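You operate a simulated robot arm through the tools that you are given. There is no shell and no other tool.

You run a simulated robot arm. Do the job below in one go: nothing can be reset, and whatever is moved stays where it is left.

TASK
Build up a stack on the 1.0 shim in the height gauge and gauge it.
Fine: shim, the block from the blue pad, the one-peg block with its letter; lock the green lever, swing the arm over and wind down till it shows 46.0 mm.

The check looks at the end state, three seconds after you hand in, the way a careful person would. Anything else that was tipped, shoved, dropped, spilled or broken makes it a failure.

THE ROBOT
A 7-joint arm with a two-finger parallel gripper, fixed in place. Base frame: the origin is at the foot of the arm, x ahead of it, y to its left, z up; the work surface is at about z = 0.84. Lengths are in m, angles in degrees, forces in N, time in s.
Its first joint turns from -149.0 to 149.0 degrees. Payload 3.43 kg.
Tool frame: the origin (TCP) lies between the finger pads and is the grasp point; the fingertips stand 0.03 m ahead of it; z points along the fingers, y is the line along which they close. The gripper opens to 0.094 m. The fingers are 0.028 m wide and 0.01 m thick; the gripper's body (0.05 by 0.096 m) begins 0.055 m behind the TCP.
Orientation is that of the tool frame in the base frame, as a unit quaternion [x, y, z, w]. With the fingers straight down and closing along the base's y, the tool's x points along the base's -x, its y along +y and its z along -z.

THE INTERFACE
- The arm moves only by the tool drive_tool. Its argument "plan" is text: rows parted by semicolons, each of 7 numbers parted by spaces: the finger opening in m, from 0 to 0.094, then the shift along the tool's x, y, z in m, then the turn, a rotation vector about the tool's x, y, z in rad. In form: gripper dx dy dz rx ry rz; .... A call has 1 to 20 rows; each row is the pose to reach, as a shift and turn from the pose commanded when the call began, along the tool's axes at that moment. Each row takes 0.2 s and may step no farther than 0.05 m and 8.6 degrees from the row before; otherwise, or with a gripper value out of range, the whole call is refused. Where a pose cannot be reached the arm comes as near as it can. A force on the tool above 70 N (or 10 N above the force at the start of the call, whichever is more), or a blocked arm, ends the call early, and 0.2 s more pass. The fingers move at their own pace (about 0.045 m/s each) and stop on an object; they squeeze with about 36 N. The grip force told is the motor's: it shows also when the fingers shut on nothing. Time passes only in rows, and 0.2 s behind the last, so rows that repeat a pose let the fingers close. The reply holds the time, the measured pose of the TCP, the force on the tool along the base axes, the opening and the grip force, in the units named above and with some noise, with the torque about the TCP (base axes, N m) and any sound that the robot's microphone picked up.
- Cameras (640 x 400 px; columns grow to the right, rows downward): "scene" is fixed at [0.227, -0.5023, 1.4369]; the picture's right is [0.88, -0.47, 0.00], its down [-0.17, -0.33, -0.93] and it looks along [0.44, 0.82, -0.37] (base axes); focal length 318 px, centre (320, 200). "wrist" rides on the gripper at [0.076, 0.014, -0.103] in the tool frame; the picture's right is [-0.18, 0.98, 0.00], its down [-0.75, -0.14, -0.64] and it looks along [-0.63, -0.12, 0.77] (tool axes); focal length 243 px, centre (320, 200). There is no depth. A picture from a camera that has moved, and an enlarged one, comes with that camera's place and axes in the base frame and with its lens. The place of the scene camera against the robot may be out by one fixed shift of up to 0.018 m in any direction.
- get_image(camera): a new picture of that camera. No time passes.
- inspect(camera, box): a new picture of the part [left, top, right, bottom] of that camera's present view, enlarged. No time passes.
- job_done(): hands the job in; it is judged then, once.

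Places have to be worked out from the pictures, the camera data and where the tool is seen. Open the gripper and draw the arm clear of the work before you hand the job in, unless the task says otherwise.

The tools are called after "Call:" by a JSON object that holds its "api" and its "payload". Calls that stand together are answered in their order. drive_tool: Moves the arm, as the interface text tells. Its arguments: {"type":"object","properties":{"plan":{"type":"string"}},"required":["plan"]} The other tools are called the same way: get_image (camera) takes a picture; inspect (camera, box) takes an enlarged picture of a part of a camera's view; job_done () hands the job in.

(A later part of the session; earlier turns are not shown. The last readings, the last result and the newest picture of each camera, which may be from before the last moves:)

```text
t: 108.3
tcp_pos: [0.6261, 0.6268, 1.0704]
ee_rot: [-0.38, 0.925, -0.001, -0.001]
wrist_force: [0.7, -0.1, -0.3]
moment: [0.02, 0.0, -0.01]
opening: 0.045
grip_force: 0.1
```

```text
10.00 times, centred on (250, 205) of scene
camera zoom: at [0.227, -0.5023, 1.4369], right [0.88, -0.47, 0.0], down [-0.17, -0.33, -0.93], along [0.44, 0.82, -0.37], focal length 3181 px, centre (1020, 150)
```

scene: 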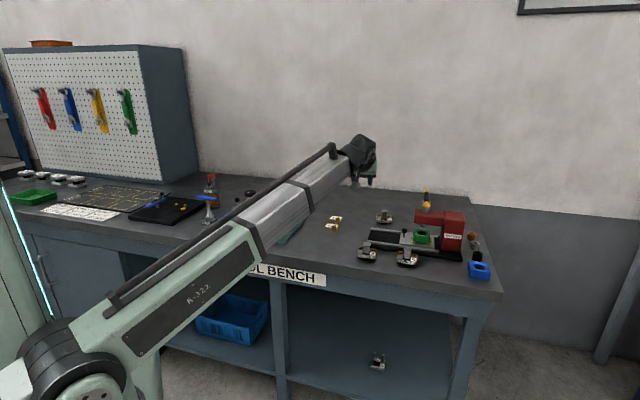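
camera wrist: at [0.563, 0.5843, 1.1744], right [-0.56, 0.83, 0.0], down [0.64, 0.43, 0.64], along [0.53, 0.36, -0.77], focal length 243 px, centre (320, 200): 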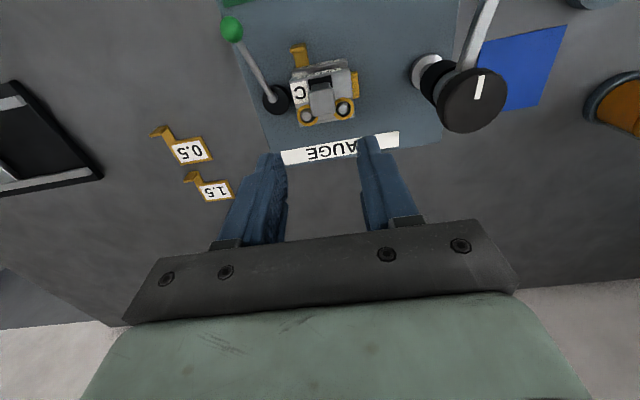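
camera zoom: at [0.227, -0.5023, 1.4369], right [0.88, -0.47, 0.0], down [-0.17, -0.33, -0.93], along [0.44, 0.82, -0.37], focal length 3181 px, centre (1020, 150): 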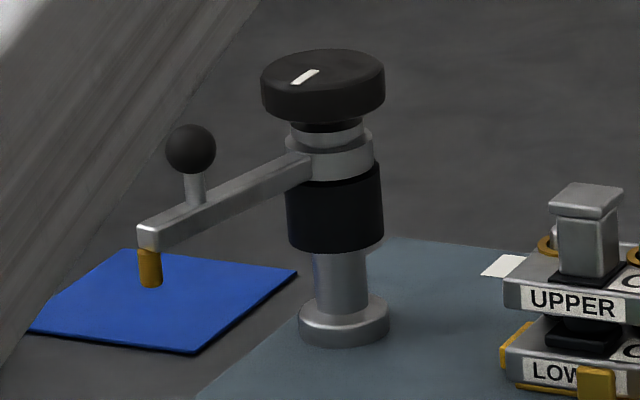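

The lever's disc is eccentric with its handle now pointing toward the robot; swinging the handle outward (away from the stack) turns the cam toward the block. I close the fingers and position beside the green ball, on the stack side, above it first.

Call:
{"api": "drive_tool", "payload": {"plan": "0.02 0.03 -0.015 0 0 0 0; 0.0 0.06 -0.03 0 0 0 0; 0.0 0.068 -0.039 0.02 0 0 0; 0.0 0.068 -0.039 0.06 0 0 0; 0.0 0.068 -0.039 0.1 0 0 0; 0.0 0.068 -0.039 0.13 0 0 0; 0.0 0.068 -0.039 0.13 0 0 0"}}

Call:
{"api": "get_image", "payload": {"camera": "wrist"}}

Call:
{"api": "inspect", "payload": {"camera": "scene", "box": [240, 180, 330, 250]}}

```text
t: 109.9
tcp_pos: [0.6033, 0.5528, 0.941]
ee_rot: [-0.38, 0.925, -0.001, 0.0]
wrist_force: [-0.9, 0.0, -0.7]
moment: [0.01, 0.0, 0.01]
opening: 0.0
grip_force: 32.6
```

```text
taken
camera wrist: at [0.5403, 0.5095, 1.0452], right [-0.56, 0.83, 0.0], down [0.64, 0.43, 0.64], along [0.53, 0.36, -0.77], focal length 243 px, centre (320, 200)
```

wrist: 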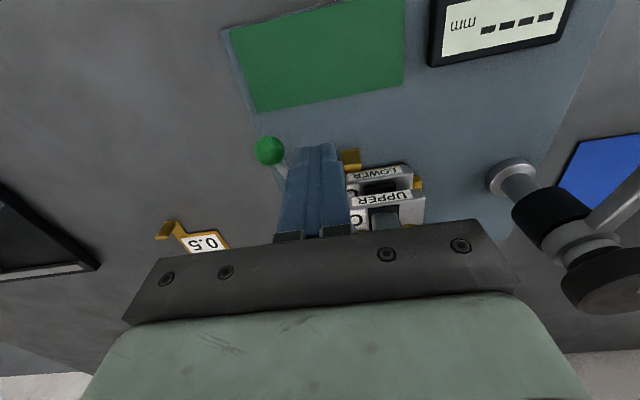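

```text
5.71 times, centred on (285, 215) of scene
camera zoom: at [0.227, -0.5023, 1.4369], right [0.88, -0.47, 0.0], down [-0.17, -0.33, -0.93], along [0.44, 0.82, -0.37], focal length 1818 px, centre (520, 114)
```

zoom: 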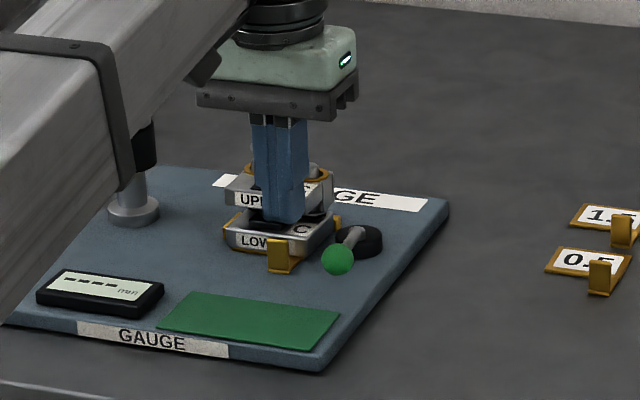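

I change to a more controlled way: straddle the green ball with slightly open fingers so I can swing it along its arc either way. I move over the ball and turn to match the lever direction.

Call:
{"api": "drive_tool", "payload": {"plan": "0.02 0 -0.013 0 0 0 -0.07; 0.038 -0.001 -0.026 0 0 0 -0.14; 0.038 -0.0016 -0.0387 0 0 0 -0.2025; 0.038 -0.0016 -0.0387 0 0 0 -0.2025; 0.038 -0.0016 -0.0387 0 0 0 -0.2025"}}

Call:
{"api": "inspect", "payload": {"camera": "wrist", "box": [230, 60, 410, 220]}}

```text
t: 111.1
tcp_pos: [0.633, 0.5251, 0.9422]
ee_rot: [-0.471, 0.882, 0.0, 0.0]
wrist_force: [-0.3, 0.4, -0.1]
moment: [0.03, -0.02, 0.03]
opening: 0.0381
grip_force: 0.1
```

```text
2.50 times, centred on (320, 140) of wrist
camera zoom: at [0.5791, 0.4707, 1.0456], right [-0.71, 0.7, 0.0], down [0.54, 0.55, 0.64], along [0.45, 0.46, -0.77], focal length 606 px, centre (320, 350)
```

zoom: 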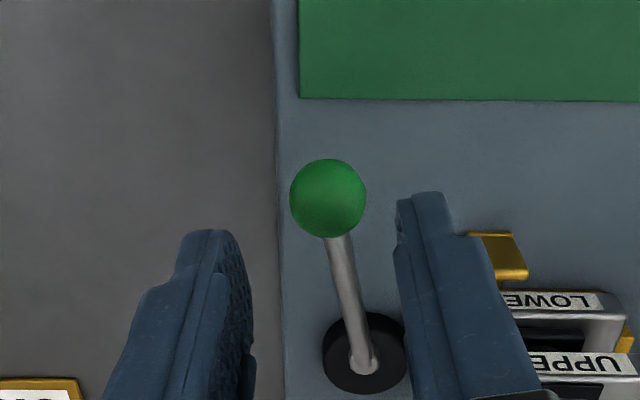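

The ball is 2 mm off-centre; I correct that and descend so the fingers straddle it.

Call:
{"api": "drive_tool", "payload": {"plan": "0.038 0 0.002 0.01 0 0 0; 0.038 0 0.002 0.022 0 0 0; 0.038 0 0.002 0.034 0 0 0; 0.038 0 0.002 0.04 0 0 0; 0.038 0 0.002 0.04 0 0 0"}}

Call:
{"api": "inspect", "payload": {"camera": "wrist", "box": [230, 60, 410, 220]}}

```text
t: 112.3
tcp_pos: [0.631, 0.5272, 0.9018]
ee_rot: [-0.471, 0.882, 0.0, -0.001]
wrist_force: [0.4, 0.5, 0.1]
moment: [0.0, -0.03, 0.0]
opening: 0.0377
grip_force: 0.1
```

```text
2.50 times, centred on (320, 140) of wrist
camera zoom: at [0.5773, 0.4723, 1.0054], right [-0.71, 0.7, 0.0], down [0.54, 0.55, 0.64], along [0.45, 0.46, -0.77], focal length 606 px, centre (320, 350)
```

zoom: 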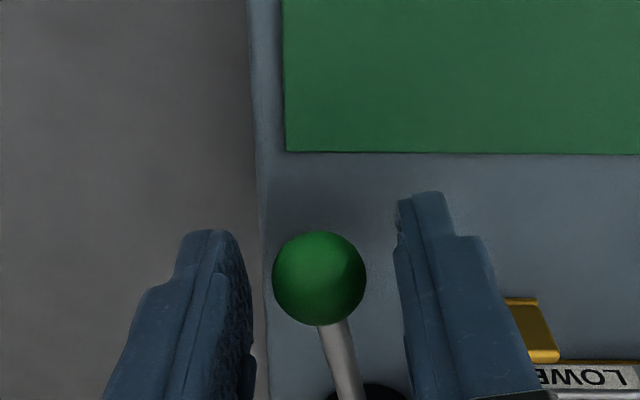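

The ball is between the fingers. I narrow to 30 mm and swing it 16° outward (away from the stack) to feel the resistance.

Call:
{"api": "drive_tool", "payload": {"plan": "0.03 0 0 0 0 0 0; 0.03 0 0 0 0 0 0; 0.03 -0.0003 -0.0052 0 0 0 -0.07; 0.03 -0.0007 -0.0104 0 0 0 -0.1396; 0.03 -0.0016 -0.0156 0 0 0 -0.21; 0.03 -0.0029 -0.0206 0 0 0 -0.2793; 0.03 -0.0029 -0.0206 0 0 0 -0.2793"}}

Call:
{"api": "inspect", "payload": {"camera": "wrist", "box": [230, 60, 410, 220]}}

```text
t: 113.9
tcp_pos: [0.6496, 0.5192, 0.9008]
ee_rot: [-0.589, 0.808, 0.0, 0.001]
wrist_force: [0.5, 0.2, -0.1]
moment: [0.02, -0.01, 0.03]
opening: 0.03
grip_force: 0.1
```

```text
2.50 times, centred on (320, 140) of wrist
camera zoom: at [0.6138, 0.4511, 1.0054], right [-0.88, 0.48, 0.0], down [0.36, 0.68, 0.64], along [0.3, 0.56, -0.77], focal length 606 px, centre (320, 350)
```

zoom: 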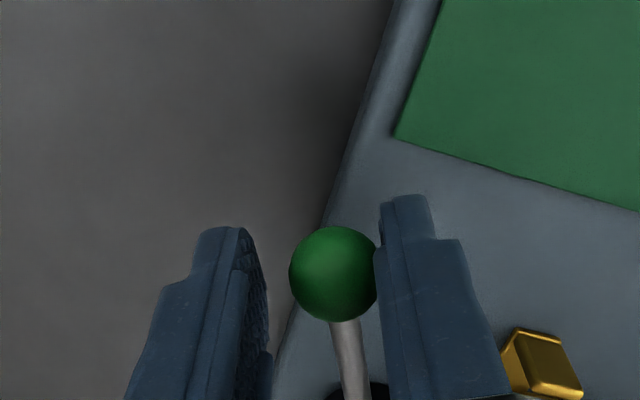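

The lever swings freely this way. I continue another 40° and watch for resistance or sound.

Call:
{"api": "drive_tool", "payload": {"plan": "0.03 -0.0007 -0.0104 0 0 0 -0.1396; 0.03 -0.0029 -0.0206 0 0 0 -0.2793; 0.03 -0.0065 -0.0305 0 0 0 -0.4189; 0.03 -0.0114 -0.0397 0 0 0 -0.5585; 0.03 -0.0175 -0.0481 0 0 0 -0.6981; 0.03 -0.0175 -0.0481 0 0 0 -0.6981"}}

Call:
{"api": "get_image", "payload": {"camera": "wrist"}}

Call:
{"api": "inspect", "payload": {"camera": "scene", "box": [240, 180, 340, 250]}}

```text
t: 115.3
tcp_pos: [0.7, 0.5192, 0.9014]
ee_rot: [0.83, -0.557, 0.001, 0.0]
wrist_force: [0.3, 0.5, -0.5]
moment: [0.03, 0.0, 0.03]
opening: 0.0298
grip_force: 0.1
```

```text
taken
camera wrist: at [0.7174, 0.4442, 1.0051], right [-0.98, -0.2, 0.0], down [-0.15, 0.75, 0.64], along [-0.13, 0.63, -0.77], focal length 243 px, centre (320, 200)
```

wrist: 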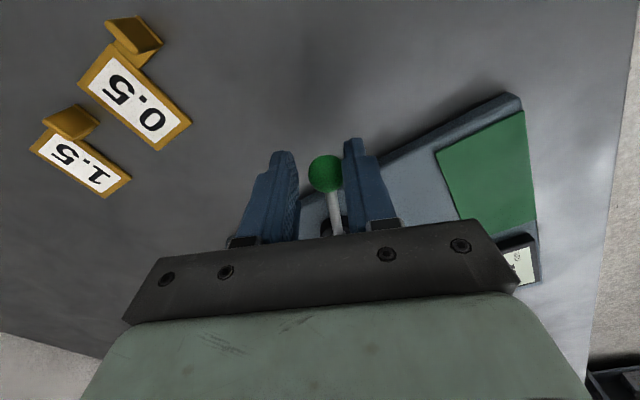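

```text
5.71 times, centred on (290, 215) of scene
camera zoom: at [0.227, -0.5023, 1.4369], right [0.88, -0.47, 0.0], down [-0.17, -0.33, -0.93], along [0.44, 0.82, -0.37], focal length 1818 px, centre (491, 114)
```

zoom: 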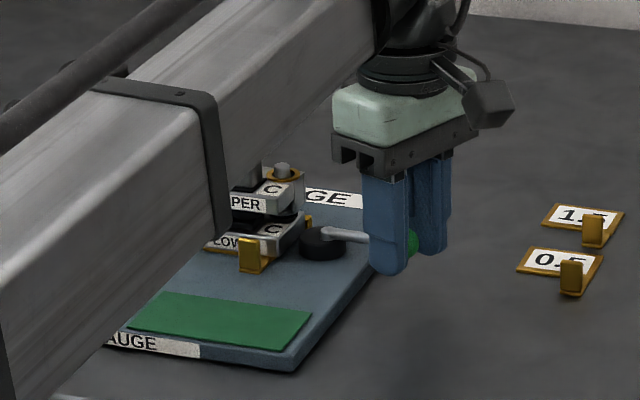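

Still no resistance, cam turning toward the block. I continue in two 16° stages.

Call:
{"api": "drive_tool", "payload": {"plan": "0.03 -0.0002 -0.0052 0 0 0 -0.07; 0.03 -0.0007 -0.0104 0 0 0 -0.1396; 0.03 -0.0016 -0.0156 0 0 0 -0.21; 0.03 -0.0029 -0.0206 0 0 0 -0.2793; 0.03 -0.0029 -0.0206 0 0 0 -0.2793"}}

Call:
{"api": "drive_tool", "payload": {"plan": "0.03 -0.0002 -0.0052 0 0 0 -0.07; 0.03 -0.0007 -0.0104 0 0 0 -0.1396; 0.03 -0.0016 -0.0156 0 0 0 -0.21; 0.03 -0.0016 -0.0156 0 0 0 -0.21"}}

Call:
{"api": "get_image", "payload": {"camera": "wrist"}}

Call:
{"api": "inspect", "payload": {"camera": "scene", "box": [240, 180, 340, 250]}}

```text
t: 116.5
tcp_pos: [0.7186, 0.5289, 0.9018]
ee_rot: [0.9, -0.437, 0.001, 0.0]
wrist_force: [-0.4, -0.3, 0.1]
moment: [-0.03, -0.04, 0.02]
opening: 0.0303
grip_force: 0.5
```

```text
t: 117.5
tcp_pos: [0.7288, 0.5405, 0.9011]
ee_rot: [0.941, -0.34, 0.0, 0.0]
wrist_force: [-9.1, -6.8, 0.7]
moment: [-0.1, 0.18, -0.04]
opening: 0.0365
grip_force: 5.7
```

```text
taken
camera wrist: at [0.779, 0.4823, 1.0057], right [-0.77, -0.64, 0.0], down [-0.49, 0.59, 0.64], along [-0.41, 0.49, -0.77], focal length 243 px, centre (320, 200)
```

wrist: 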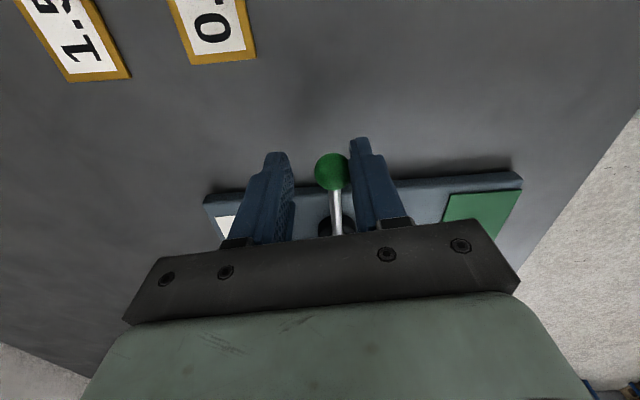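

```text
5.71 times, centred on (290, 215) of scene
camera zoom: at [0.227, -0.5023, 1.4369], right [0.88, -0.47, 0.0], down [-0.17, -0.33, -0.93], along [0.44, 0.82, -0.37], focal length 1818 px, centre (491, 114)
```

zoom: 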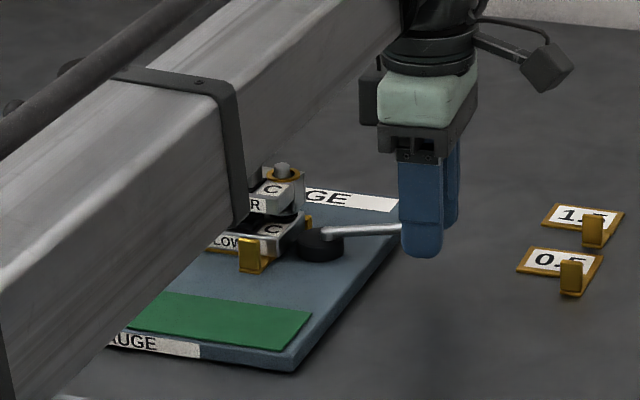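

Resistance of about 11 N with the handle now pointing straight outward (about 80° turned) — it has reached its end position. I open the fingers, rise, and look whether the lever stays and the stack is undisturbed.

Call:
{"api": "drive_tool", "payload": {"plan": "0.05 0 0.002 0 0 0 0; 0.05 0 0.003 0 0 0 0; 0.05 0 0.003 -0.02 0 0 0; 0.05 0 0.003 -0.06 0 0 0; 0.05 0 0.003 -0.1 0 0 0; 0.05 0 0.003 -0.14 0 0 0; 0.05 0 0.003 -0.14 0 0 0"}}

Call:
{"api": "get_image", "payload": {"camera": "wrist"}}

Call:
{"api": "inspect", "payload": {"camera": "scene", "box": [220, 180, 340, 250]}}

```text
t: 119.1
tcp_pos: [0.7279, 0.5412, 1.0426]
ee_rot: [0.94, -0.34, -0.001, 0.001]
wrist_force: [-0.1, -0.2, -0.5]
moment: [-0.01, 0.03, 0.0]
opening: 0.0499
grip_force: 0.0
```

```text
taken
camera wrist: at [0.7782, 0.4812, 1.1469], right [-0.77, -0.64, 0.0], down [-0.49, 0.59, 0.64], along [-0.41, 0.49, -0.77], focal length 243 px, centre (320, 200)
```

wrist: 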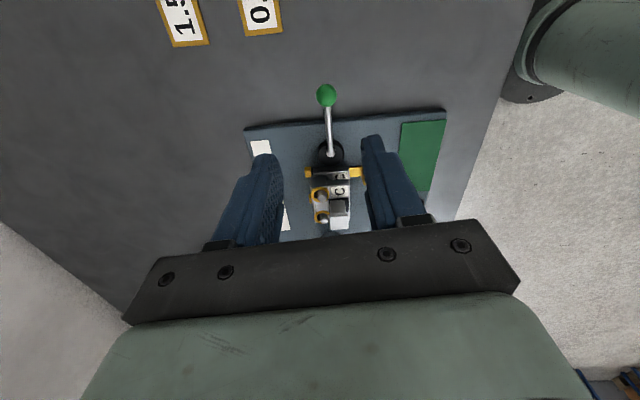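

```text
5.33 times, centred on (280, 215) of scene
camera zoom: at [0.227, -0.5023, 1.4369], right [0.88, -0.47, 0.0], down [-0.17, -0.33, -0.93], along [0.44, 0.82, -0.37], focal length 1697 px, centre (533, 120)
```

zoom: 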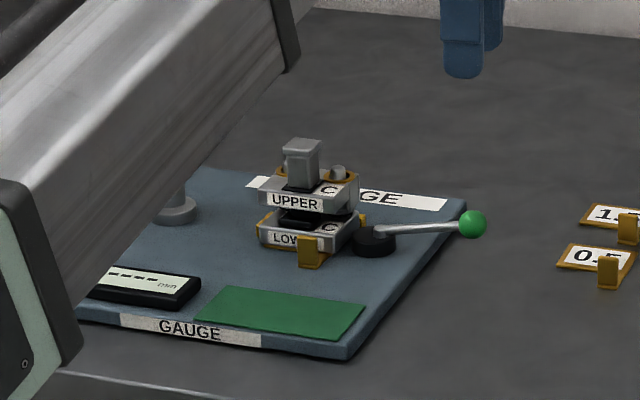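

Call:
{"api": "inspect", "payload": {"camera": "wrist", "box": [265, 75, 385, 240]}}

Call:
{"api": "inspect", "payload": {"camera": "scene", "box": [263, 203, 313, 238]}}

```text
2.42 times, centred on (325, 158) of wrist
camera zoom: at [0.7782, 0.4812, 1.1469], right [-0.77, -0.64, 0.0], down [-0.49, 0.59, 0.64], along [-0.41, 0.49, -0.77], focal length 588 px, centre (308, 303)
```

zoom: 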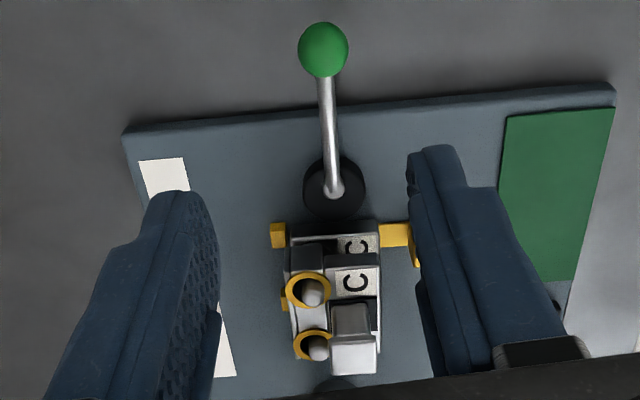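

```text
11.43 times, centred on (288, 220) of scene
camera zoom: at [0.227, -0.5023, 1.4369], right [0.88, -0.47, 0.0], down [-0.17, -0.33, -0.93], along [0.44, 0.82, -0.37], focal length 3636 px, centre (686, -34)
```

zoom: 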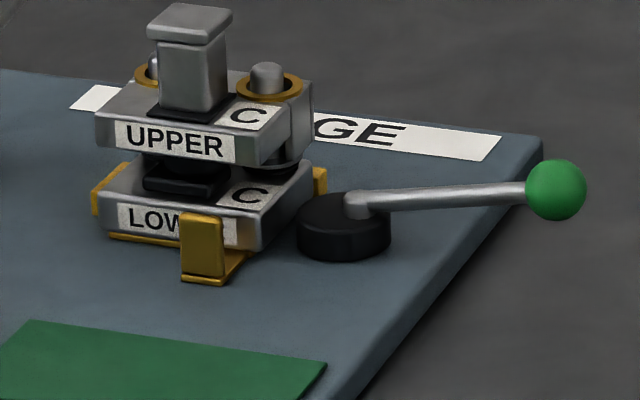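

The handle now points exactly outward (perpendicular to its start), and the cam faces the block. To be sure it is home, I grip the ball once more and push a little further.

Call:
{"api": "drive_tool", "payload": {"plan": "0.05 -0.002 0.0054 0.03 0 0 0; 0.05 -0.002 0.0054 0.07 0 0 0; 0.05 -0.002 0.0054 0.11 0 0 0; 0.05 -0.002 0.0054 0.14 0 0 0; 0.05 -0.002 0.0054 0.14 0 0 0; 0.02 -0.002 0.0054 0.14 0 0 0; 0.01 -0.002 0.0054 0.14 0 0 0; 0.01 -0.002 0.0054 0.14 0 0 0; 0.01 -0.002 0.0054 0.14 0 0 0"}}

Call:
{"api": "drive_tool", "payload": {"plan": "0.01 0 -0.002 0 0 0 0; 0.01 0 -0.004 0 0 0 0; 0.01 0 -0.005 0 0 0 0; 0.01 0 -0.005 0 0 0 0"}}

```text
t: 121.1
tcp_pos: [0.7209, 0.5366, 0.9026]
ee_rot: [0.94, -0.34, 0.0, 0.0]
wrist_force: [0.1, -0.1, -1.7]
moment: [-0.06, -0.1, -0.01]
opening: 0.0214
grip_force: 45.3
```

```text
t: 122.1
tcp_pos: [0.7225, 0.538, 0.9033]
ee_rot: [0.94, -0.34, -0.001, 0.005]
wrist_force: [-26.1, -28.0, 3.2]
moment: [-0.76, -0.22, 0.09]
opening: 0.0213
grip_force: 45.2
```

A firm stop (38 N with almost no movement): the lever is home. I relax, release and rise.

Call:
{"api": "drive_tool", "payload": {"plan": "0.01 0 0.003 0 0 0 0; 0.01 0 0.005 0 0 0 0; 0.045 0 0.005 0 0 0 0; 0.045 0 0.005 0 0 0 0; 0.045 0 0.005 -0.02 0 0 0; 0.045 0 0.005 -0.06 0 0 0; 0.045 0 0.005 -0.1 0 0 0; 0.045 0 0.005 -0.14 0 0 0; 0.045 0 0.005 -0.14 0 0 0"}}

Call:
{"api": "inspect", "payload": {"camera": "wrist", "box": [225, 75, 425, 240]}}

```text
t: 124.1
tcp_pos: [0.7197, 0.5376, 1.0404]
ee_rot: [0.94, -0.34, 0.0, 0.0]
wrist_force: [0.1, -0.9, -1.0]
moment: [0.0, -0.01, 0.0]
opening: 0.0451
grip_force: 0.1
```

```text
2.42 times, centred on (325, 158) of wrist
camera zoom: at [0.771, 0.4777, 1.1455], right [-0.77, -0.64, 0.0], down [-0.49, 0.59, 0.64], along [-0.41, 0.49, -0.77], focal length 588 px, centre (308, 303)
```

zoom: 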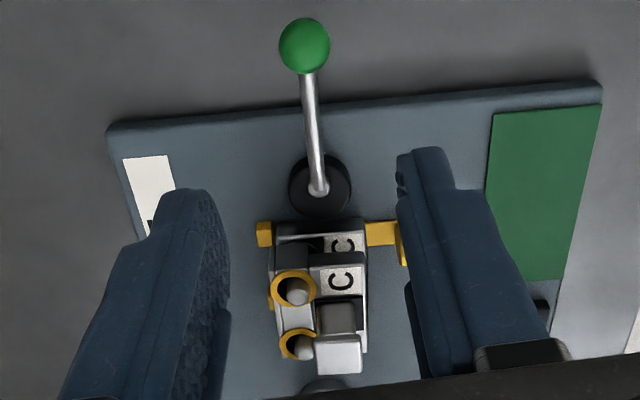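

The lever is locked outward and the stack is in place. Now the gauge arm: I move the camera over to look at the arm, ball and probe from above.

Call:
{"api": "drive_tool", "payload": {"plan": "0.03 -0.02 -0.002 -0.04 0 0 0; 0.02 -0.06 -0.006 -0.06 0 0 0; 0.02 -0.105 -0.01 -0.06 0 0 0; 0.02 -0.15 -0.014 -0.06 0 0 0; 0.02 -0.195 -0.018 -0.06 0 0 0; 0.02 -0.24 -0.022 -0.06 0 0 0; 0.02 -0.285 -0.027 -0.06 0 0 0; 0.02 -0.3252 -0.031 -0.06 0 0 0; 0.02 -0.3252 -0.031 -0.06 0 0 0"}}

Call:
{"api": "get_image", "payload": {"camera": "wrist"}}

```text
t: 126.1
tcp_pos: [0.4922, 0.7688, 1.0995]
ee_rot: [0.94, -0.34, 0.0, 0.0]
wrist_force: [0.3, 0.1, 0.5]
moment: [0.01, 0.01, -0.01]
opening: 0.0199
grip_force: 0.0
```

```text
taken
camera wrist: at [0.5433, 0.709, 1.2039], right [-0.77, -0.64, 0.0], down [-0.49, 0.59, 0.64], along [-0.41, 0.49, -0.77], focal length 243 px, centre (320, 200)
```

wrist: 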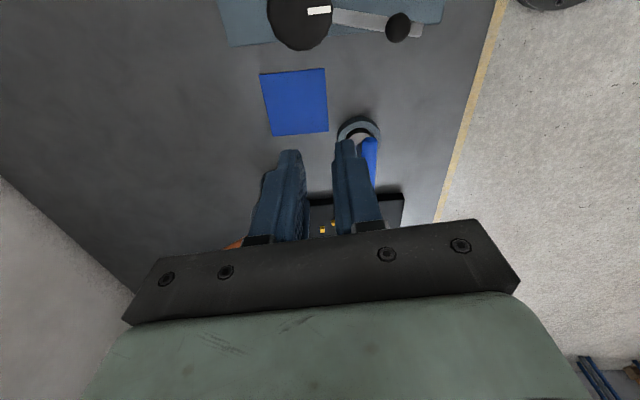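

Call:
{"api": "inspect", "payload": {"camera": "wrist", "box": [210, 0, 450, 100]}}

Call:
{"api": "inspect", "payload": {"camera": "scene", "box": [225, 180, 305, 235]}}

```text
2.67 times, centred on (330, 50) of wrist
camera zoom: at [0.5433, 0.709, 1.2039], right [-0.77, -0.64, 0.0], down [-0.49, 0.59, 0.64], along [-0.41, 0.49, -0.77], focal length 647 px, centre (293, 600)
```

zoom: 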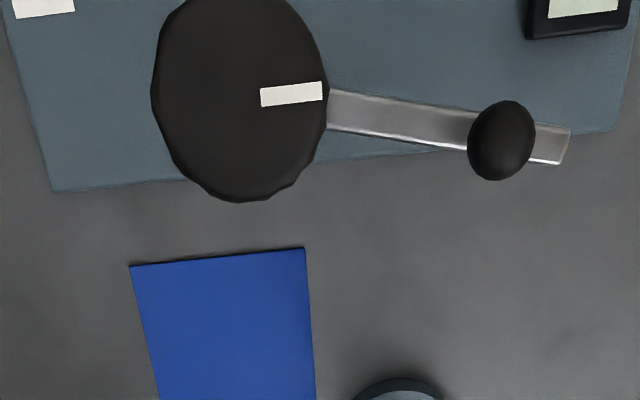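

```text
7.27 times, centred on (265, 208) of scene
camera zoom: at [0.227, -0.5023, 1.4369], right [0.88, -0.47, 0.0], down [-0.17, -0.33, -0.93], along [0.44, 0.82, -0.37], focal length 2314 px, centre (720, 146)
```

zoom: 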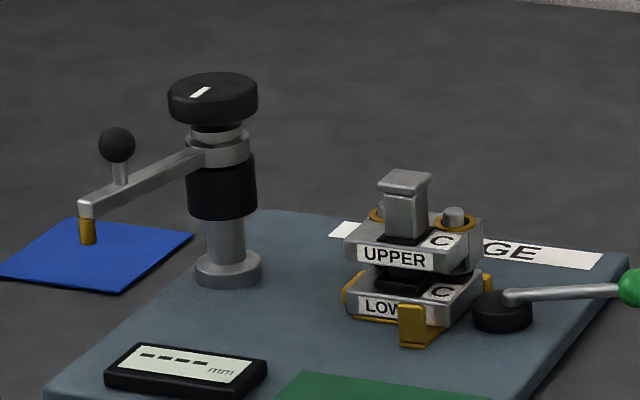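

Arm: post axis ≈ (0.550, 0.726), ball handle ≈ (0.482, 0.683, 0.960) at 79 mm radius, probe at ~100 mm radius, bottom ≈ z 0.9145. A 90° counter-clockwise swing puts the probe over UPPER's blank top area. I move over the ball, turned to straddle it tangentially.

Call:
{"api": "drive_tool", "payload": {"plan": "0.034 0.0035 0.0056 0 0 0 0.145; 0.034 0.007 0.0112 0 0 0 0.29; 0.034 0.0104 0.0168 0 0 0 0.435; 0.034 0.0139 0.0225 0 0 0 0.58; 0.034 0.0173 0.028 0 0 0 0.725; 0.034 0.0208 0.0337 0 0 0 0.87; 0.034 0.0243 0.0393 0 0 0 1.015; 0.034 0.0278 0.045 0 0 0 1.16; 0.034 0.0312 0.0505 0 0 0 1.305; 0.034 0.0347 0.0562 0 0 0 1.45; 0.034 0.0382 0.0618 0 0 0 1.595; 0.034 0.0416 0.0674 0 0 0 1.74; 0.034 0.0451 0.073 0 0 0 1.883; 0.034 0.0451 0.073 0.04 0 0 1.883; 0.034 0.0451 0.073 0.075 0 0 1.883; 0.034 0.0451 0.073 0.075 0 0 1.883"}}

Call:
{"api": "get_image", "payload": {"camera": "wrist"}}

Call:
{"api": "inspect", "payload": {"camera": "scene", "box": [200, 150, 310, 240]}}

```text
t: 129.5
tcp_pos: [0.4814, 0.6843, 1.0266]
ee_rot: [-0.279, 0.96, 0.0, 0.0]
wrist_force: [0.5, -0.5, -0.2]
moment: [0.0, 0.01, 0.02]
opening: 0.0342
grip_force: 0.0
```

```text
taken
camera wrist: at [0.4105, 0.6554, 1.1298], right [-0.37, 0.93, 0.0], down [0.71, 0.28, 0.64], along [0.6, 0.24, -0.77], focal length 243 px, centre (320, 200)
```

wrist: 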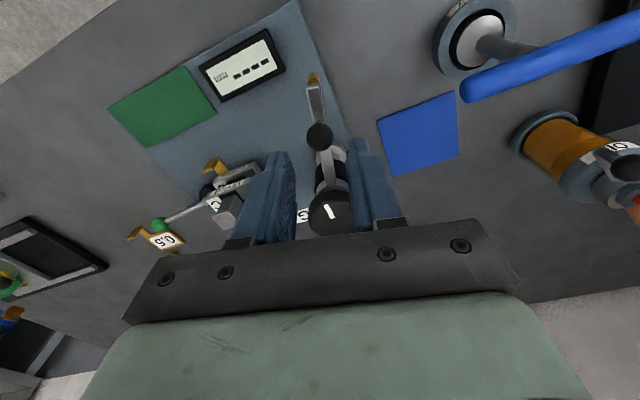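

```text
4.44 times, centred on (255, 195) of scene
camera zoom: at [0.227, -0.5023, 1.4369], right [0.88, -0.47, 0.0], down [-0.17, -0.33, -0.93], along [0.44, 0.82, -0.37], focal length 1414 px, centre (609, 222)
```

zoom: 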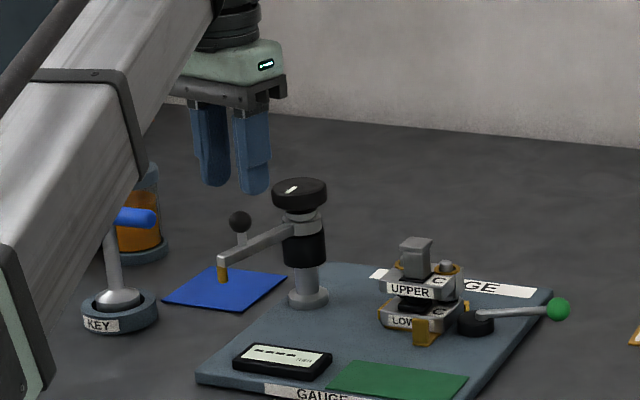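

The ball is exactly on the tool axis. I lower so the fingers straddle it, tips just above the arm.

Call:
{"api": "drive_tool", "payload": {"plan": "0.034 0 0 0.015 0 0 0; 0.034 0 0 0.03 0 0 0; 0.034 0 0 0.042 0 0 0; 0.034 0 0 0.046 0 0 0; 0.034 0 0 0.046 0 0 0"}}

Call:
{"api": "inspect", "payload": {"camera": "wrist", "box": [230, 60, 410, 240]}}

Call:
{"api": "inspect", "payload": {"camera": "scene", "box": [220, 170, 280, 220]}}

```text
t: 130.7
tcp_pos: [0.4813, 0.684, 0.9812]
ee_rot: [-0.278, 0.96, 0.0, 0.0]
wrist_force: [0.3, 0.6, 0.8]
moment: [-0.01, 0.03, -0.03]
opening: 0.034
grip_force: 0.1
```

```text
2.22 times, centred on (320, 150) of wrist
camera zoom: at [0.4099, 0.6553, 1.0842], right [-0.37, 0.93, 0.0], down [0.71, 0.28, 0.64], along [0.6, 0.24, -0.77], focal length 539 px, centre (320, 311)
```

zoom: 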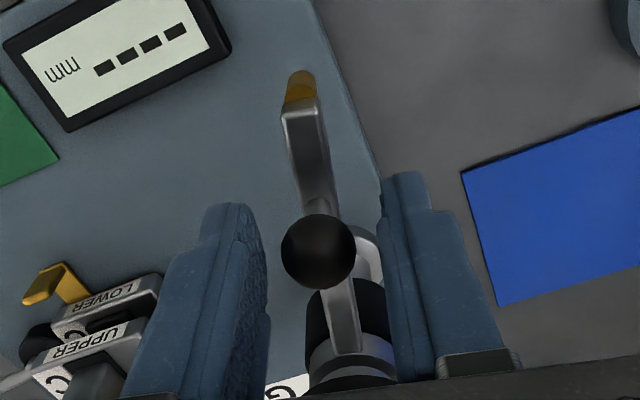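

```text
8.00 times, centred on (250, 195) of scene
camera zoom: at [0.227, -0.5023, 1.4369], right [0.88, -0.47, 0.0], down [-0.17, -0.33, -0.93], along [0.44, 0.82, -0.37], focal length 2545 px, centre (880, 240)
```

zoom: 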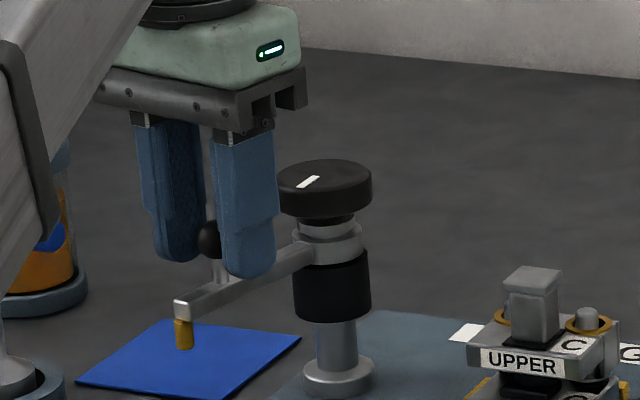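

The ball handle sits between the fingers. I narrow to 26 mm and swing the arm 16° to test.

Call:
{"api": "drive_tool", "payload": {"plan": "0.026 0 0 0 0 0 0; 0.026 0 0 0 0 0 0; 0.026 -0.0002 -0.0055 0 0 0 -0.07; 0.026 -0.0008 -0.011 0 0 0 -0.14; 0.026 -0.0017 -0.0165 0 0 0 -0.21; 0.026 -0.0031 -0.0218 0 0 0 -0.28; 0.026 -0.0031 -0.0218 0 0 0 -0.28"}}

Call:
{"api": "inspect", "payload": {"camera": "wrist", "box": [230, 60, 410, 240]}}

```text
t: 132.3
tcp_pos: [0.4952, 0.6659, 0.9801]
ee_rot: [-0.41, 0.912, 0.0, -0.001]
wrist_force: [0.0, 0.0, -0.4]
moment: [-0.01, 0.0, 0.04]
opening: 0.0262
grip_force: 0.1
```

```text
2.22 times, centred on (320, 150) of wrist
camera zoom: at [0.4354, 0.6196, 1.0839], right [-0.61, 0.79, 0.0], down [0.61, 0.47, 0.64], along [0.51, 0.39, -0.77], focal length 539 px, centre (320, 311)
```

zoom: 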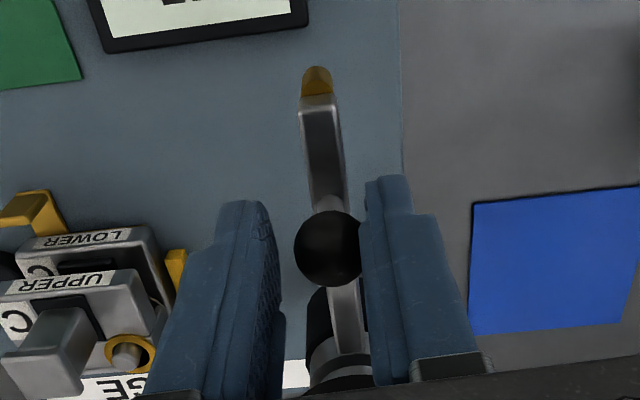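

The arm follows easily. I swing another 48°.

Call:
{"api": "drive_tool", "payload": {"plan": "0.026 -0.0008 -0.011 0 0 0 -0.14; 0.026 -0.0031 -0.0218 0 0 0 -0.28; 0.026 -0.0069 -0.0322 0 0 0 -0.42; 0.026 -0.0121 -0.042 0 0 0 -0.56; 0.026 -0.0186 -0.0509 0 0 0 -0.7; 0.026 -0.0261 -0.0587 0 0 0 -0.838; 0.026 -0.0261 -0.0587 0 0 0 -0.838"}}

Call:
{"api": "get_image", "payload": {"camera": "wrist"}}

Call:
{"api": "inspect", "payload": {"camera": "scene", "box": [225, 160, 315, 235]}}

```text
t: 133.9
tcp_pos: [0.5556, 0.6477, 0.9811]
ee_rot: [0.746, -0.666, 0.0, 0.0]
wrist_force: [0.4, -0.5, 0.3]
moment: [-0.01, 0.03, 0.02]
opening: 0.0262
grip_force: 0.2
```

```text
taken
camera wrist: at [0.551, 0.5705, 1.0844], right [-1.0, 0.07, 0.0], down [0.06, 0.77, 0.64], along [0.05, 0.64, -0.77], focal length 243 px, centre (320, 200)
```

wrist: 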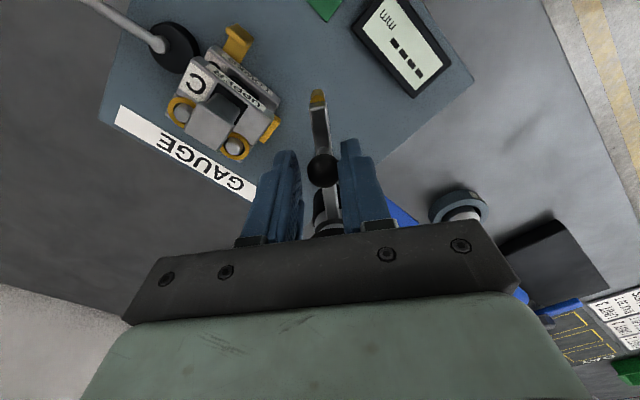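

```text
5.33 times, centred on (270, 198) of scene
camera zoom: at [0.227, -0.5023, 1.4369], right [0.88, -0.47, 0.0], down [-0.17, -0.33, -0.93], along [0.44, 0.82, -0.37], focal length 1697 px, centre (587, 213)
```

zoom: 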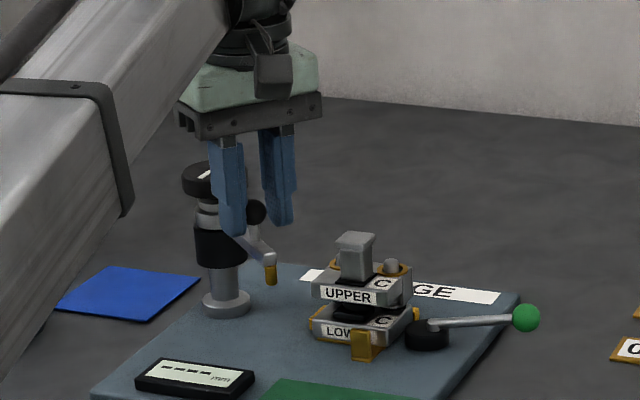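

Swinging well. I advance 14° more, to just before the probe crosses UPPER's edge, and check the height clearance.

Call:
{"api": "drive_tool", "payload": {"plan": "0.026 -0.0003 -0.0069 0 0 0 -0.0873; 0.026 -0.0012 -0.0137 0 0 0 -0.1745; 0.026 -0.0023 -0.0191 0 0 0 -0.2443; 0.026 -0.0023 -0.0191 0 0 0 -0.2443"}}

Call:
{"api": "inspect", "payload": {"camera": "wrist", "box": [180, 20, 400, 230]}}

Call:
{"api": "inspect", "payload": {"camera": "scene", "box": [255, 190, 305, 230]}}

```text
t: 134.9
tcp_pos: [0.575, 0.6514, 0.9812]
ee_rot: [0.82, -0.572, 0.0, 0.0]
wrist_force: [-0.3, 0.1, -0.1]
moment: [-0.05, -0.03, 0.01]
opening: 0.0261
grip_force: 0.0
```

```text
1.90 times, centred on (290, 125) of wrist
camera zoom: at [0.5891, 0.575, 1.0843], right [-0.99, -0.17, 0.0], down [-0.13, 0.76, 0.64], along [-0.11, 0.63, -0.77], focal length 462 px, centre (377, 343)
```

zoom: 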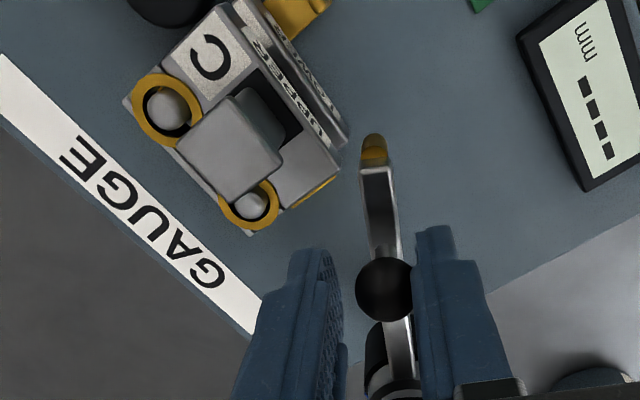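

```text
10.00 times, centred on (280, 210) of scene
camera zoom: at [0.227, -0.5023, 1.4369], right [0.88, -0.47, 0.0], down [-0.17, -0.33, -0.93], along [0.44, 0.82, -0.37], focal length 3181 px, centre (720, 100)
```

zoom: 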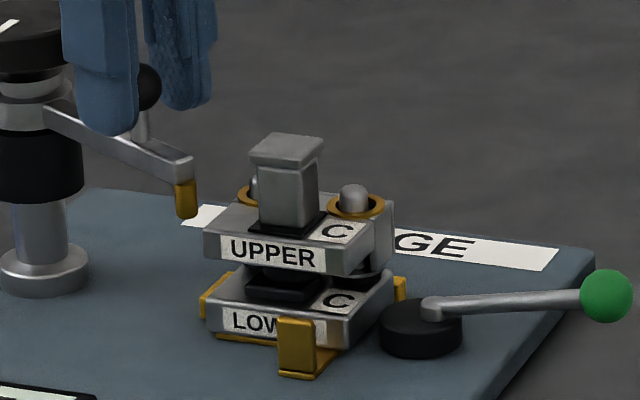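

The probe clears UPPER's top by about 12 mm and the arm end will pass just short of the cap. I swing the remaining ~13°.

Call:
{"api": "drive_tool", "payload": {"plan": "0.026 -0.0002 -0.006 0 0 0 -0.0756; 0.026 -0.0009 -0.0119 0 0 0 -0.1513; 0.026 -0.002 -0.0178 0 0 0 -0.2269; 0.026 -0.002 -0.0178 0 0 0 -0.2269"}}

Call:
{"api": "inspect", "payload": {"camera": "wrist", "box": [180, 20, 400, 230]}}

Call:
{"api": "inspect", "payload": {"camera": "scene", "box": [235, 180, 315, 240]}}

```text
t: 135.9
tcp_pos: [0.5898, 0.6588, 0.981]
ee_rot: [0.881, -0.474, 0.0, 0.0]
wrist_force: [0.8, 0.7, 0.4]
moment: [0.03, 0.01, 0.0]
opening: 0.0261
grip_force: 0.0
```

```text
1.90 times, centred on (290, 125) of wrist
camera zoom: at [0.6216, 0.5879, 1.0844], right [-0.92, -0.39, 0.0], down [-0.3, 0.71, 0.64], along [-0.25, 0.59, -0.77], focal length 462 px, centre (377, 343)
```

zoom: 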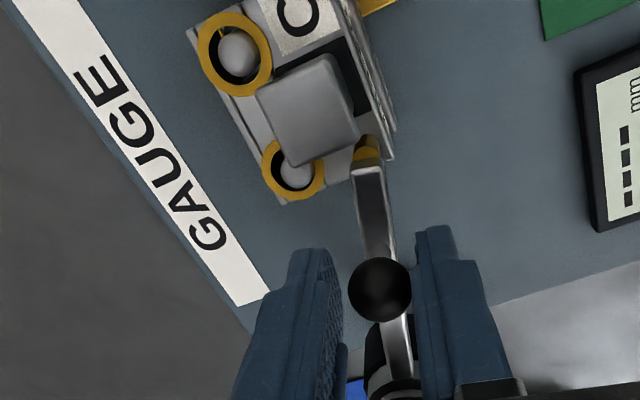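

```text
6.67 times, centred on (275, 210) of scene
camera zoom: at [0.227, -0.5023, 1.4369], right [0.88, -0.47, 0.0], down [-0.17, -0.33, -0.93], along [0.44, 0.82, -0.37], focal length 2121 px, centre (620, 133)
```

zoom: 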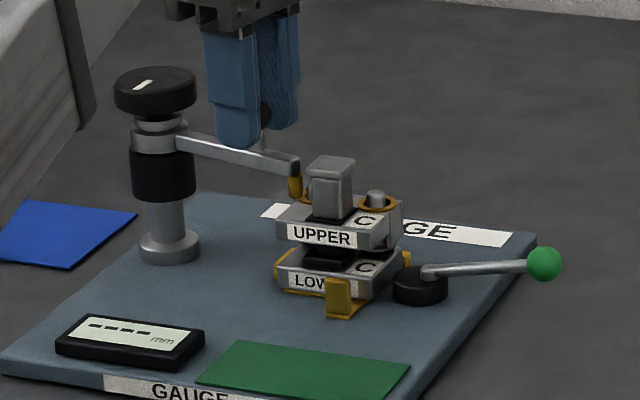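

The probe is over UPPER's blank area. I check the display and the probe's position closely.

Call:
{"api": "inspect", "payload": {"camera": "scene", "box": [236, 222, 272, 242]}}

Call:
{"api": "inspect", "payload": {"camera": "scene", "box": [265, 195, 297, 220]}}

Call:
{"api": "inspect", "payload": {"camera": "wrist", "box": [270, 30, 400, 150]}}

```text
16.00 times, centred on (254, 232) of scene
camera zoom: at [0.227, -0.5023, 1.4369], right [0.88, -0.47, 0.0], down [-0.17, -0.33, -0.93], along [0.44, 0.82, -0.37], focal length 5090 px, centre (1376, -312)
```

zoom: 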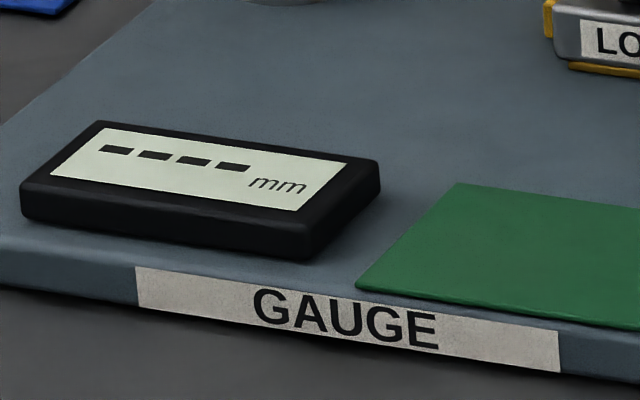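

```text
16.00 times, centred on (281, 208) of scene
camera zoom: at [0.227, -0.5023, 1.4369], right [0.88, -0.47, 0.0], down [-0.17, -0.33, -0.93], along [0.44, 0.82, -0.37], focal length 5090 px, centre (944, 80)
```

zoom: 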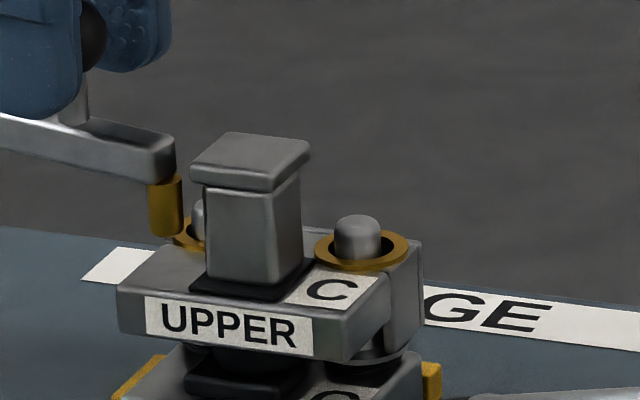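

```text
3.33 times, centred on (335, 90) of wrist
camera zoom: at [0.6216, 0.5879, 1.0844], right [-0.92, -0.39, 0.0], down [-0.3, 0.71, 0.64], along [-0.25, 0.59, -0.77], focal length 809 px, centre (270, 567)
```

zoom: 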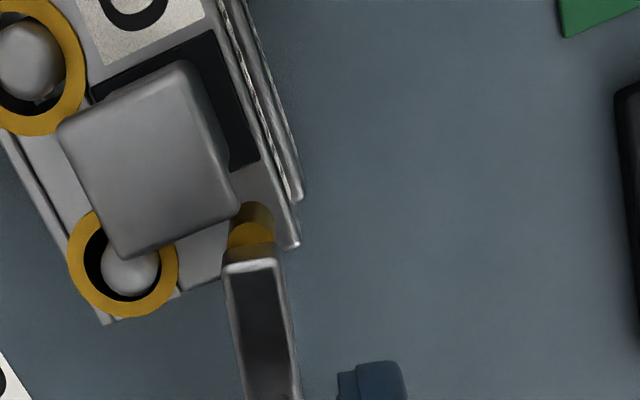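

The probe sits over the blank front corner of UPPER's top, about 12 mm above it, safely short of the cap and peg. The display still shows dashes, so I release the ball handle, rise and move over the knob.

Call:
{"api": "drive_tool", "payload": {"plan": "0.034 0 0 0 0 0 0; 0.034 0 0 0 0 0 0; 0.034 0 0 -0.02 0 0 0; 0.034 0 0 -0.05 0 0 0; 0.034 0 0 -0.08 0 0 0; 0.05 -0.03 -0.001 -0.08 0 0 0; 0.075 -0.06 -0.0015 -0.08 0 0 0; 0.075 -0.0793 -0.0022 -0.08 0 0 0; 0.075 -0.0793 -0.0022 -0.08 0 0 0"}}

Call:
{"api": "get_image", "payload": {"camera": "wrist"}}

Call:
{"api": "inspect", "payload": {"camera": "scene", "box": [225, 170, 315, 240]}}

```text
t: 137.9
tcp_pos: [0.549, 0.7273, 1.0612]
ee_rot: [0.88, -0.475, 0.0, 0.0]
wrist_force: [-0.2, 0.0, -0.2]
moment: [0.0, -0.02, 0.02]
opening: 0.0748
grip_force: 0.0
```

```text
taken
camera wrist: at [0.5798, 0.6562, 1.1642], right [-0.92, -0.39, 0.0], down [-0.3, 0.71, 0.64], along [-0.25, 0.59, -0.77], focal length 243 px, centre (320, 200)
```

wrist: 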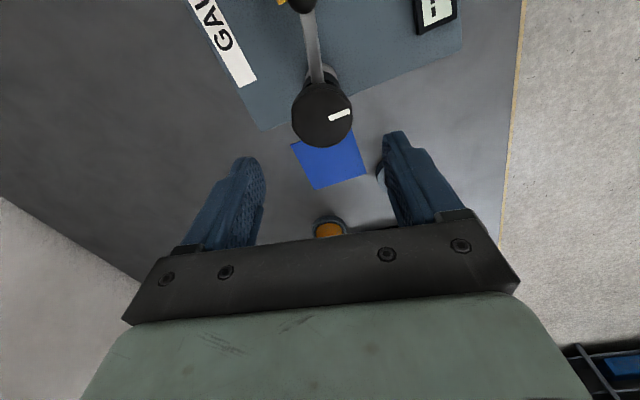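

```text
5.71 times, centred on (270, 205) of scene
camera zoom: at [0.227, -0.5023, 1.4369], right [0.88, -0.47, 0.0], down [-0.17, -0.33, -0.93], along [0.44, 0.82, -0.37], focal length 1818 px, centre (606, 171)
```

zoom: 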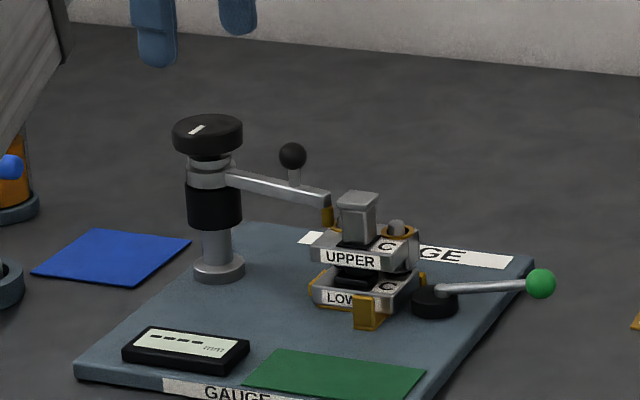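

Call:
{"api": "inspect", "payload": {"camera": "wrist", "box": [250, 0, 400, 160]}}

Call:
{"api": "inspect", "payload": {"camera": "scene", "box": [240, 185, 300, 225]}}

```text
2.50 times, centred on (325, 80) of wrist
camera zoom: at [0.5798, 0.6562, 1.1642], right [-0.92, -0.39, 0.0], down [-0.3, 0.71, 0.64], along [-0.25, 0.59, -0.77], focal length 606 px, centre (308, 500)
```

zoom: 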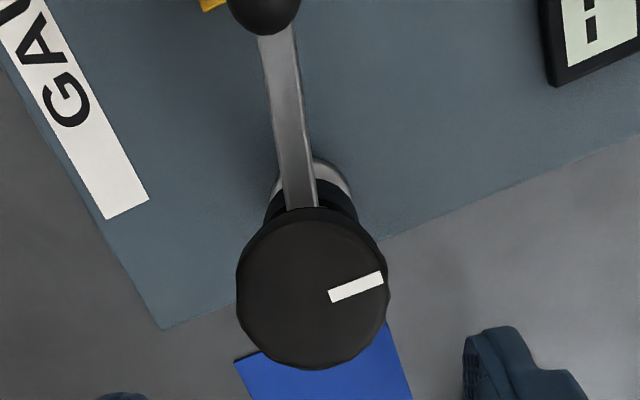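

```text
10.00 times, centred on (270, 205) of scene
camera zoom: at [0.227, -0.5023, 1.4369], right [0.88, -0.47, 0.0], down [-0.17, -0.33, -0.93], along [0.44, 0.82, -0.37], focal length 3181 px, centre (820, 150)
```

zoom: 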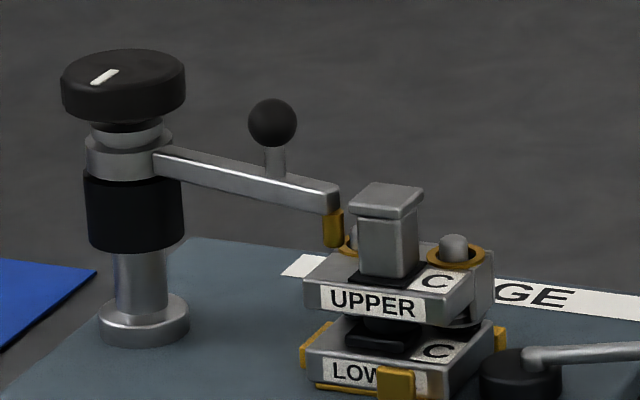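

Knob centre at (0.5496, 0.726), about 51 mm across, right under the tool. I fine-centre, lower the open fingers around it (tips at knob underside level) and check.

Call:
{"api": "drive_tool", "payload": {"plan": "0.075 0.001 0.0008 0.02 0 0 0; 0.075 0.001 0.0008 0.045 0 0 0; 0.075 0.001 0.0008 0.065 0 0 0; 0.075 0.001 0.0008 0.078 0 0 0; 0.075 0.001 0.0008 0.078 0 0 0"}}

Call:
{"api": "inspect", "payload": {"camera": "wrist", "box": [220, 40, 420, 240]}}

Call:
{"api": "inspect", "payload": {"camera": "scene", "box": [225, 160, 305, 225]}}

```text
t: 139.1
tcp_pos: [0.5468, 0.7266, 0.9828]
ee_rot: [0.88, -0.474, 0.0, -0.001]
wrist_force: [-0.5, -0.9, 0.6]
moment: [0.01, -0.04, 0.0]
opening: 0.075
grip_force: 0.1
```

```text
2.00 times, centred on (320, 140) of wrist
camera zoom: at [0.5789, 0.6552, 1.0866], right [-0.92, -0.39, 0.0], down [-0.3, 0.71, 0.64], along [-0.25, 0.59, -0.77], focal length 485 px, centre (320, 320)
```

zoom: 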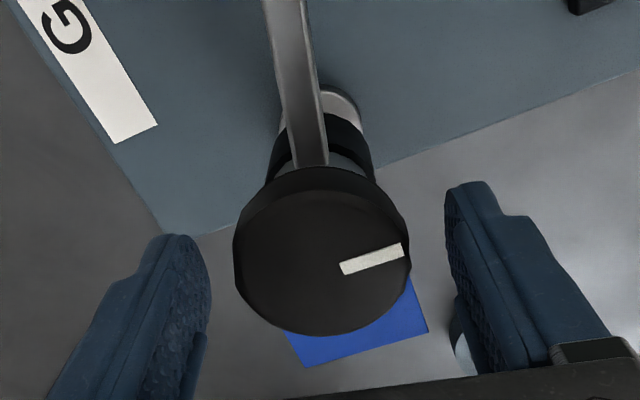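

```text
6.15 times, centred on (265, 192) of scene
camera zoom: at [0.227, -0.5023, 1.4369], right [0.88, -0.47, 0.0], down [-0.17, -0.33, -0.93], along [0.44, 0.82, -0.37], focal length 1958 px, centre (658, 246)
```

zoom: 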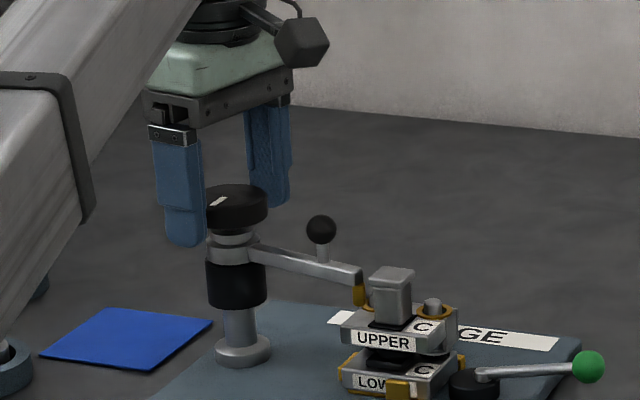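

The knob is centred between the fingers. I close on it.

Call:
{"api": "drive_tool", "payload": {"plan": "0.055 0 0 0 0 0 0; 0.04 0 0 0 0 0 0; 0.03 0 0 0 0 0 0; 0.03 0 0 0 0 0 0; 0.03 0 0 0 0 0 0"}}

```text
t: 140.3
tcp_pos: [0.5467, 0.7263, 0.9829]
ee_rot: [0.88, -0.474, -0.001, 0.002]
wrist_force: [-5.2, -4.3, -3.2]
moment: [-0.06, 0.22, -0.02]
opening: 0.0489
grip_force: 44.9
```

Gripped at 49 mm with a small side load, so I relieve 1 mm and turn 34° clockwise (seen from above) as a test.

Call:
{"api": "drive_tool", "payload": {"plan": "0.03 0 0.001 0 0 0 0; 0.03 0 0.001 0 0 0 0.1; 0.03 0 0.001 0 0 0 0.2; 0.03 0 0.001 0 0 0 0.3; 0.03 0 0.001 0 0 0 0.4; 0.03 0 0.001 0 0 0 0.5; 0.03 0 0.001 0 0 0 0.6; 0.03 0 0.001 0 0 0 0.6"}}

Call:
{"api": "inspect", "payload": {"camera": "scene", "box": [225, 160, 305, 225]}}

Call:
{"api": "inspect", "payload": {"camera": "scene", "box": [236, 222, 272, 242]}}

Call:
{"api": "get_image", "payload": {"camera": "wrist"}}

```text
t: 142.1
tcp_pos: [0.5487, 0.7258, 0.9838]
ee_rot: [-0.7, 0.714, 0.0, 0.0]
wrist_force: [-0.4, 8.1, -2.8]
moment: [0.82, -0.13, -0.01]
opening: 0.049
grip_force: 45.5
```

```text
6.15 times, centred on (265, 192) of scene
camera zoom: at [0.227, -0.5023, 1.4369], right [0.88, -0.47, 0.0], down [-0.17, -0.33, -0.93], along [0.44, 0.82, -0.37], focal length 1958 px, centre (658, 246)
```

zoom: 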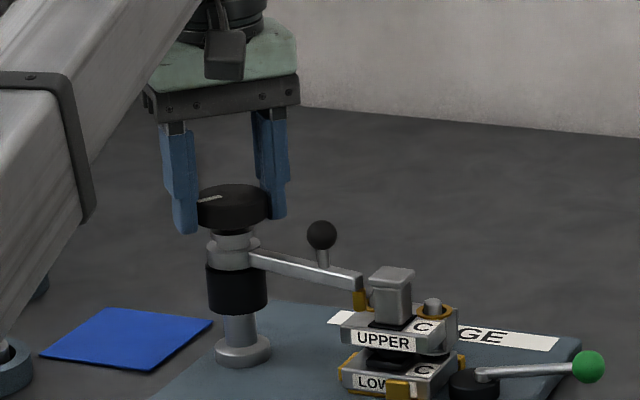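

```text
16.00 times, centred on (254, 232) of scene
camera zoom: at [0.227, -0.5023, 1.4369], right [0.88, -0.47, 0.0], down [-0.17, -0.33, -0.93], along [0.44, 0.82, -0.37], focal length 5090 px, centre (1376, -312)
```

zoom: 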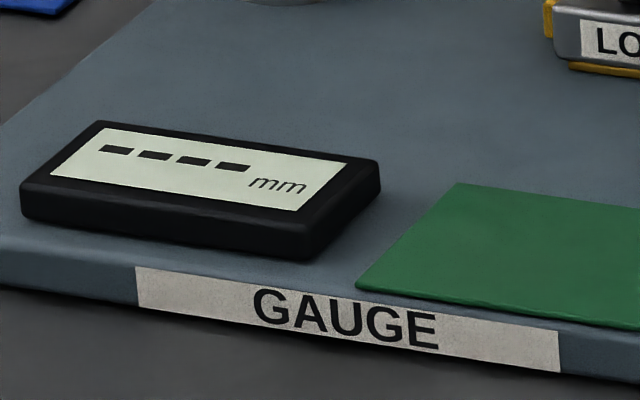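

```text
taken
camera wrist: at [0.5334, 0.6506, 1.0867], right [-0.98, 0.2, 0.0], down [0.16, 0.75, 0.64], along [0.13, 0.63, -0.77], focal length 243 px, centre (320, 200)
```

wrist: 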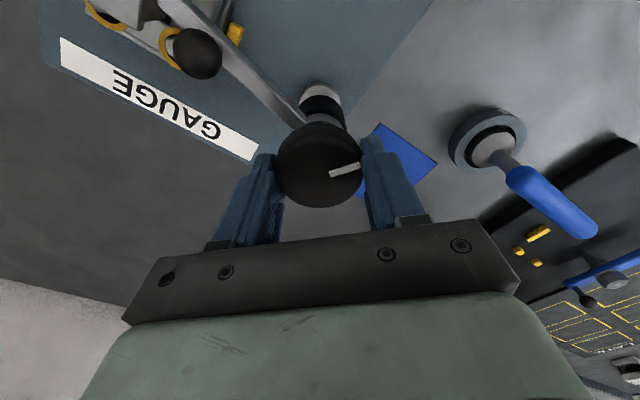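

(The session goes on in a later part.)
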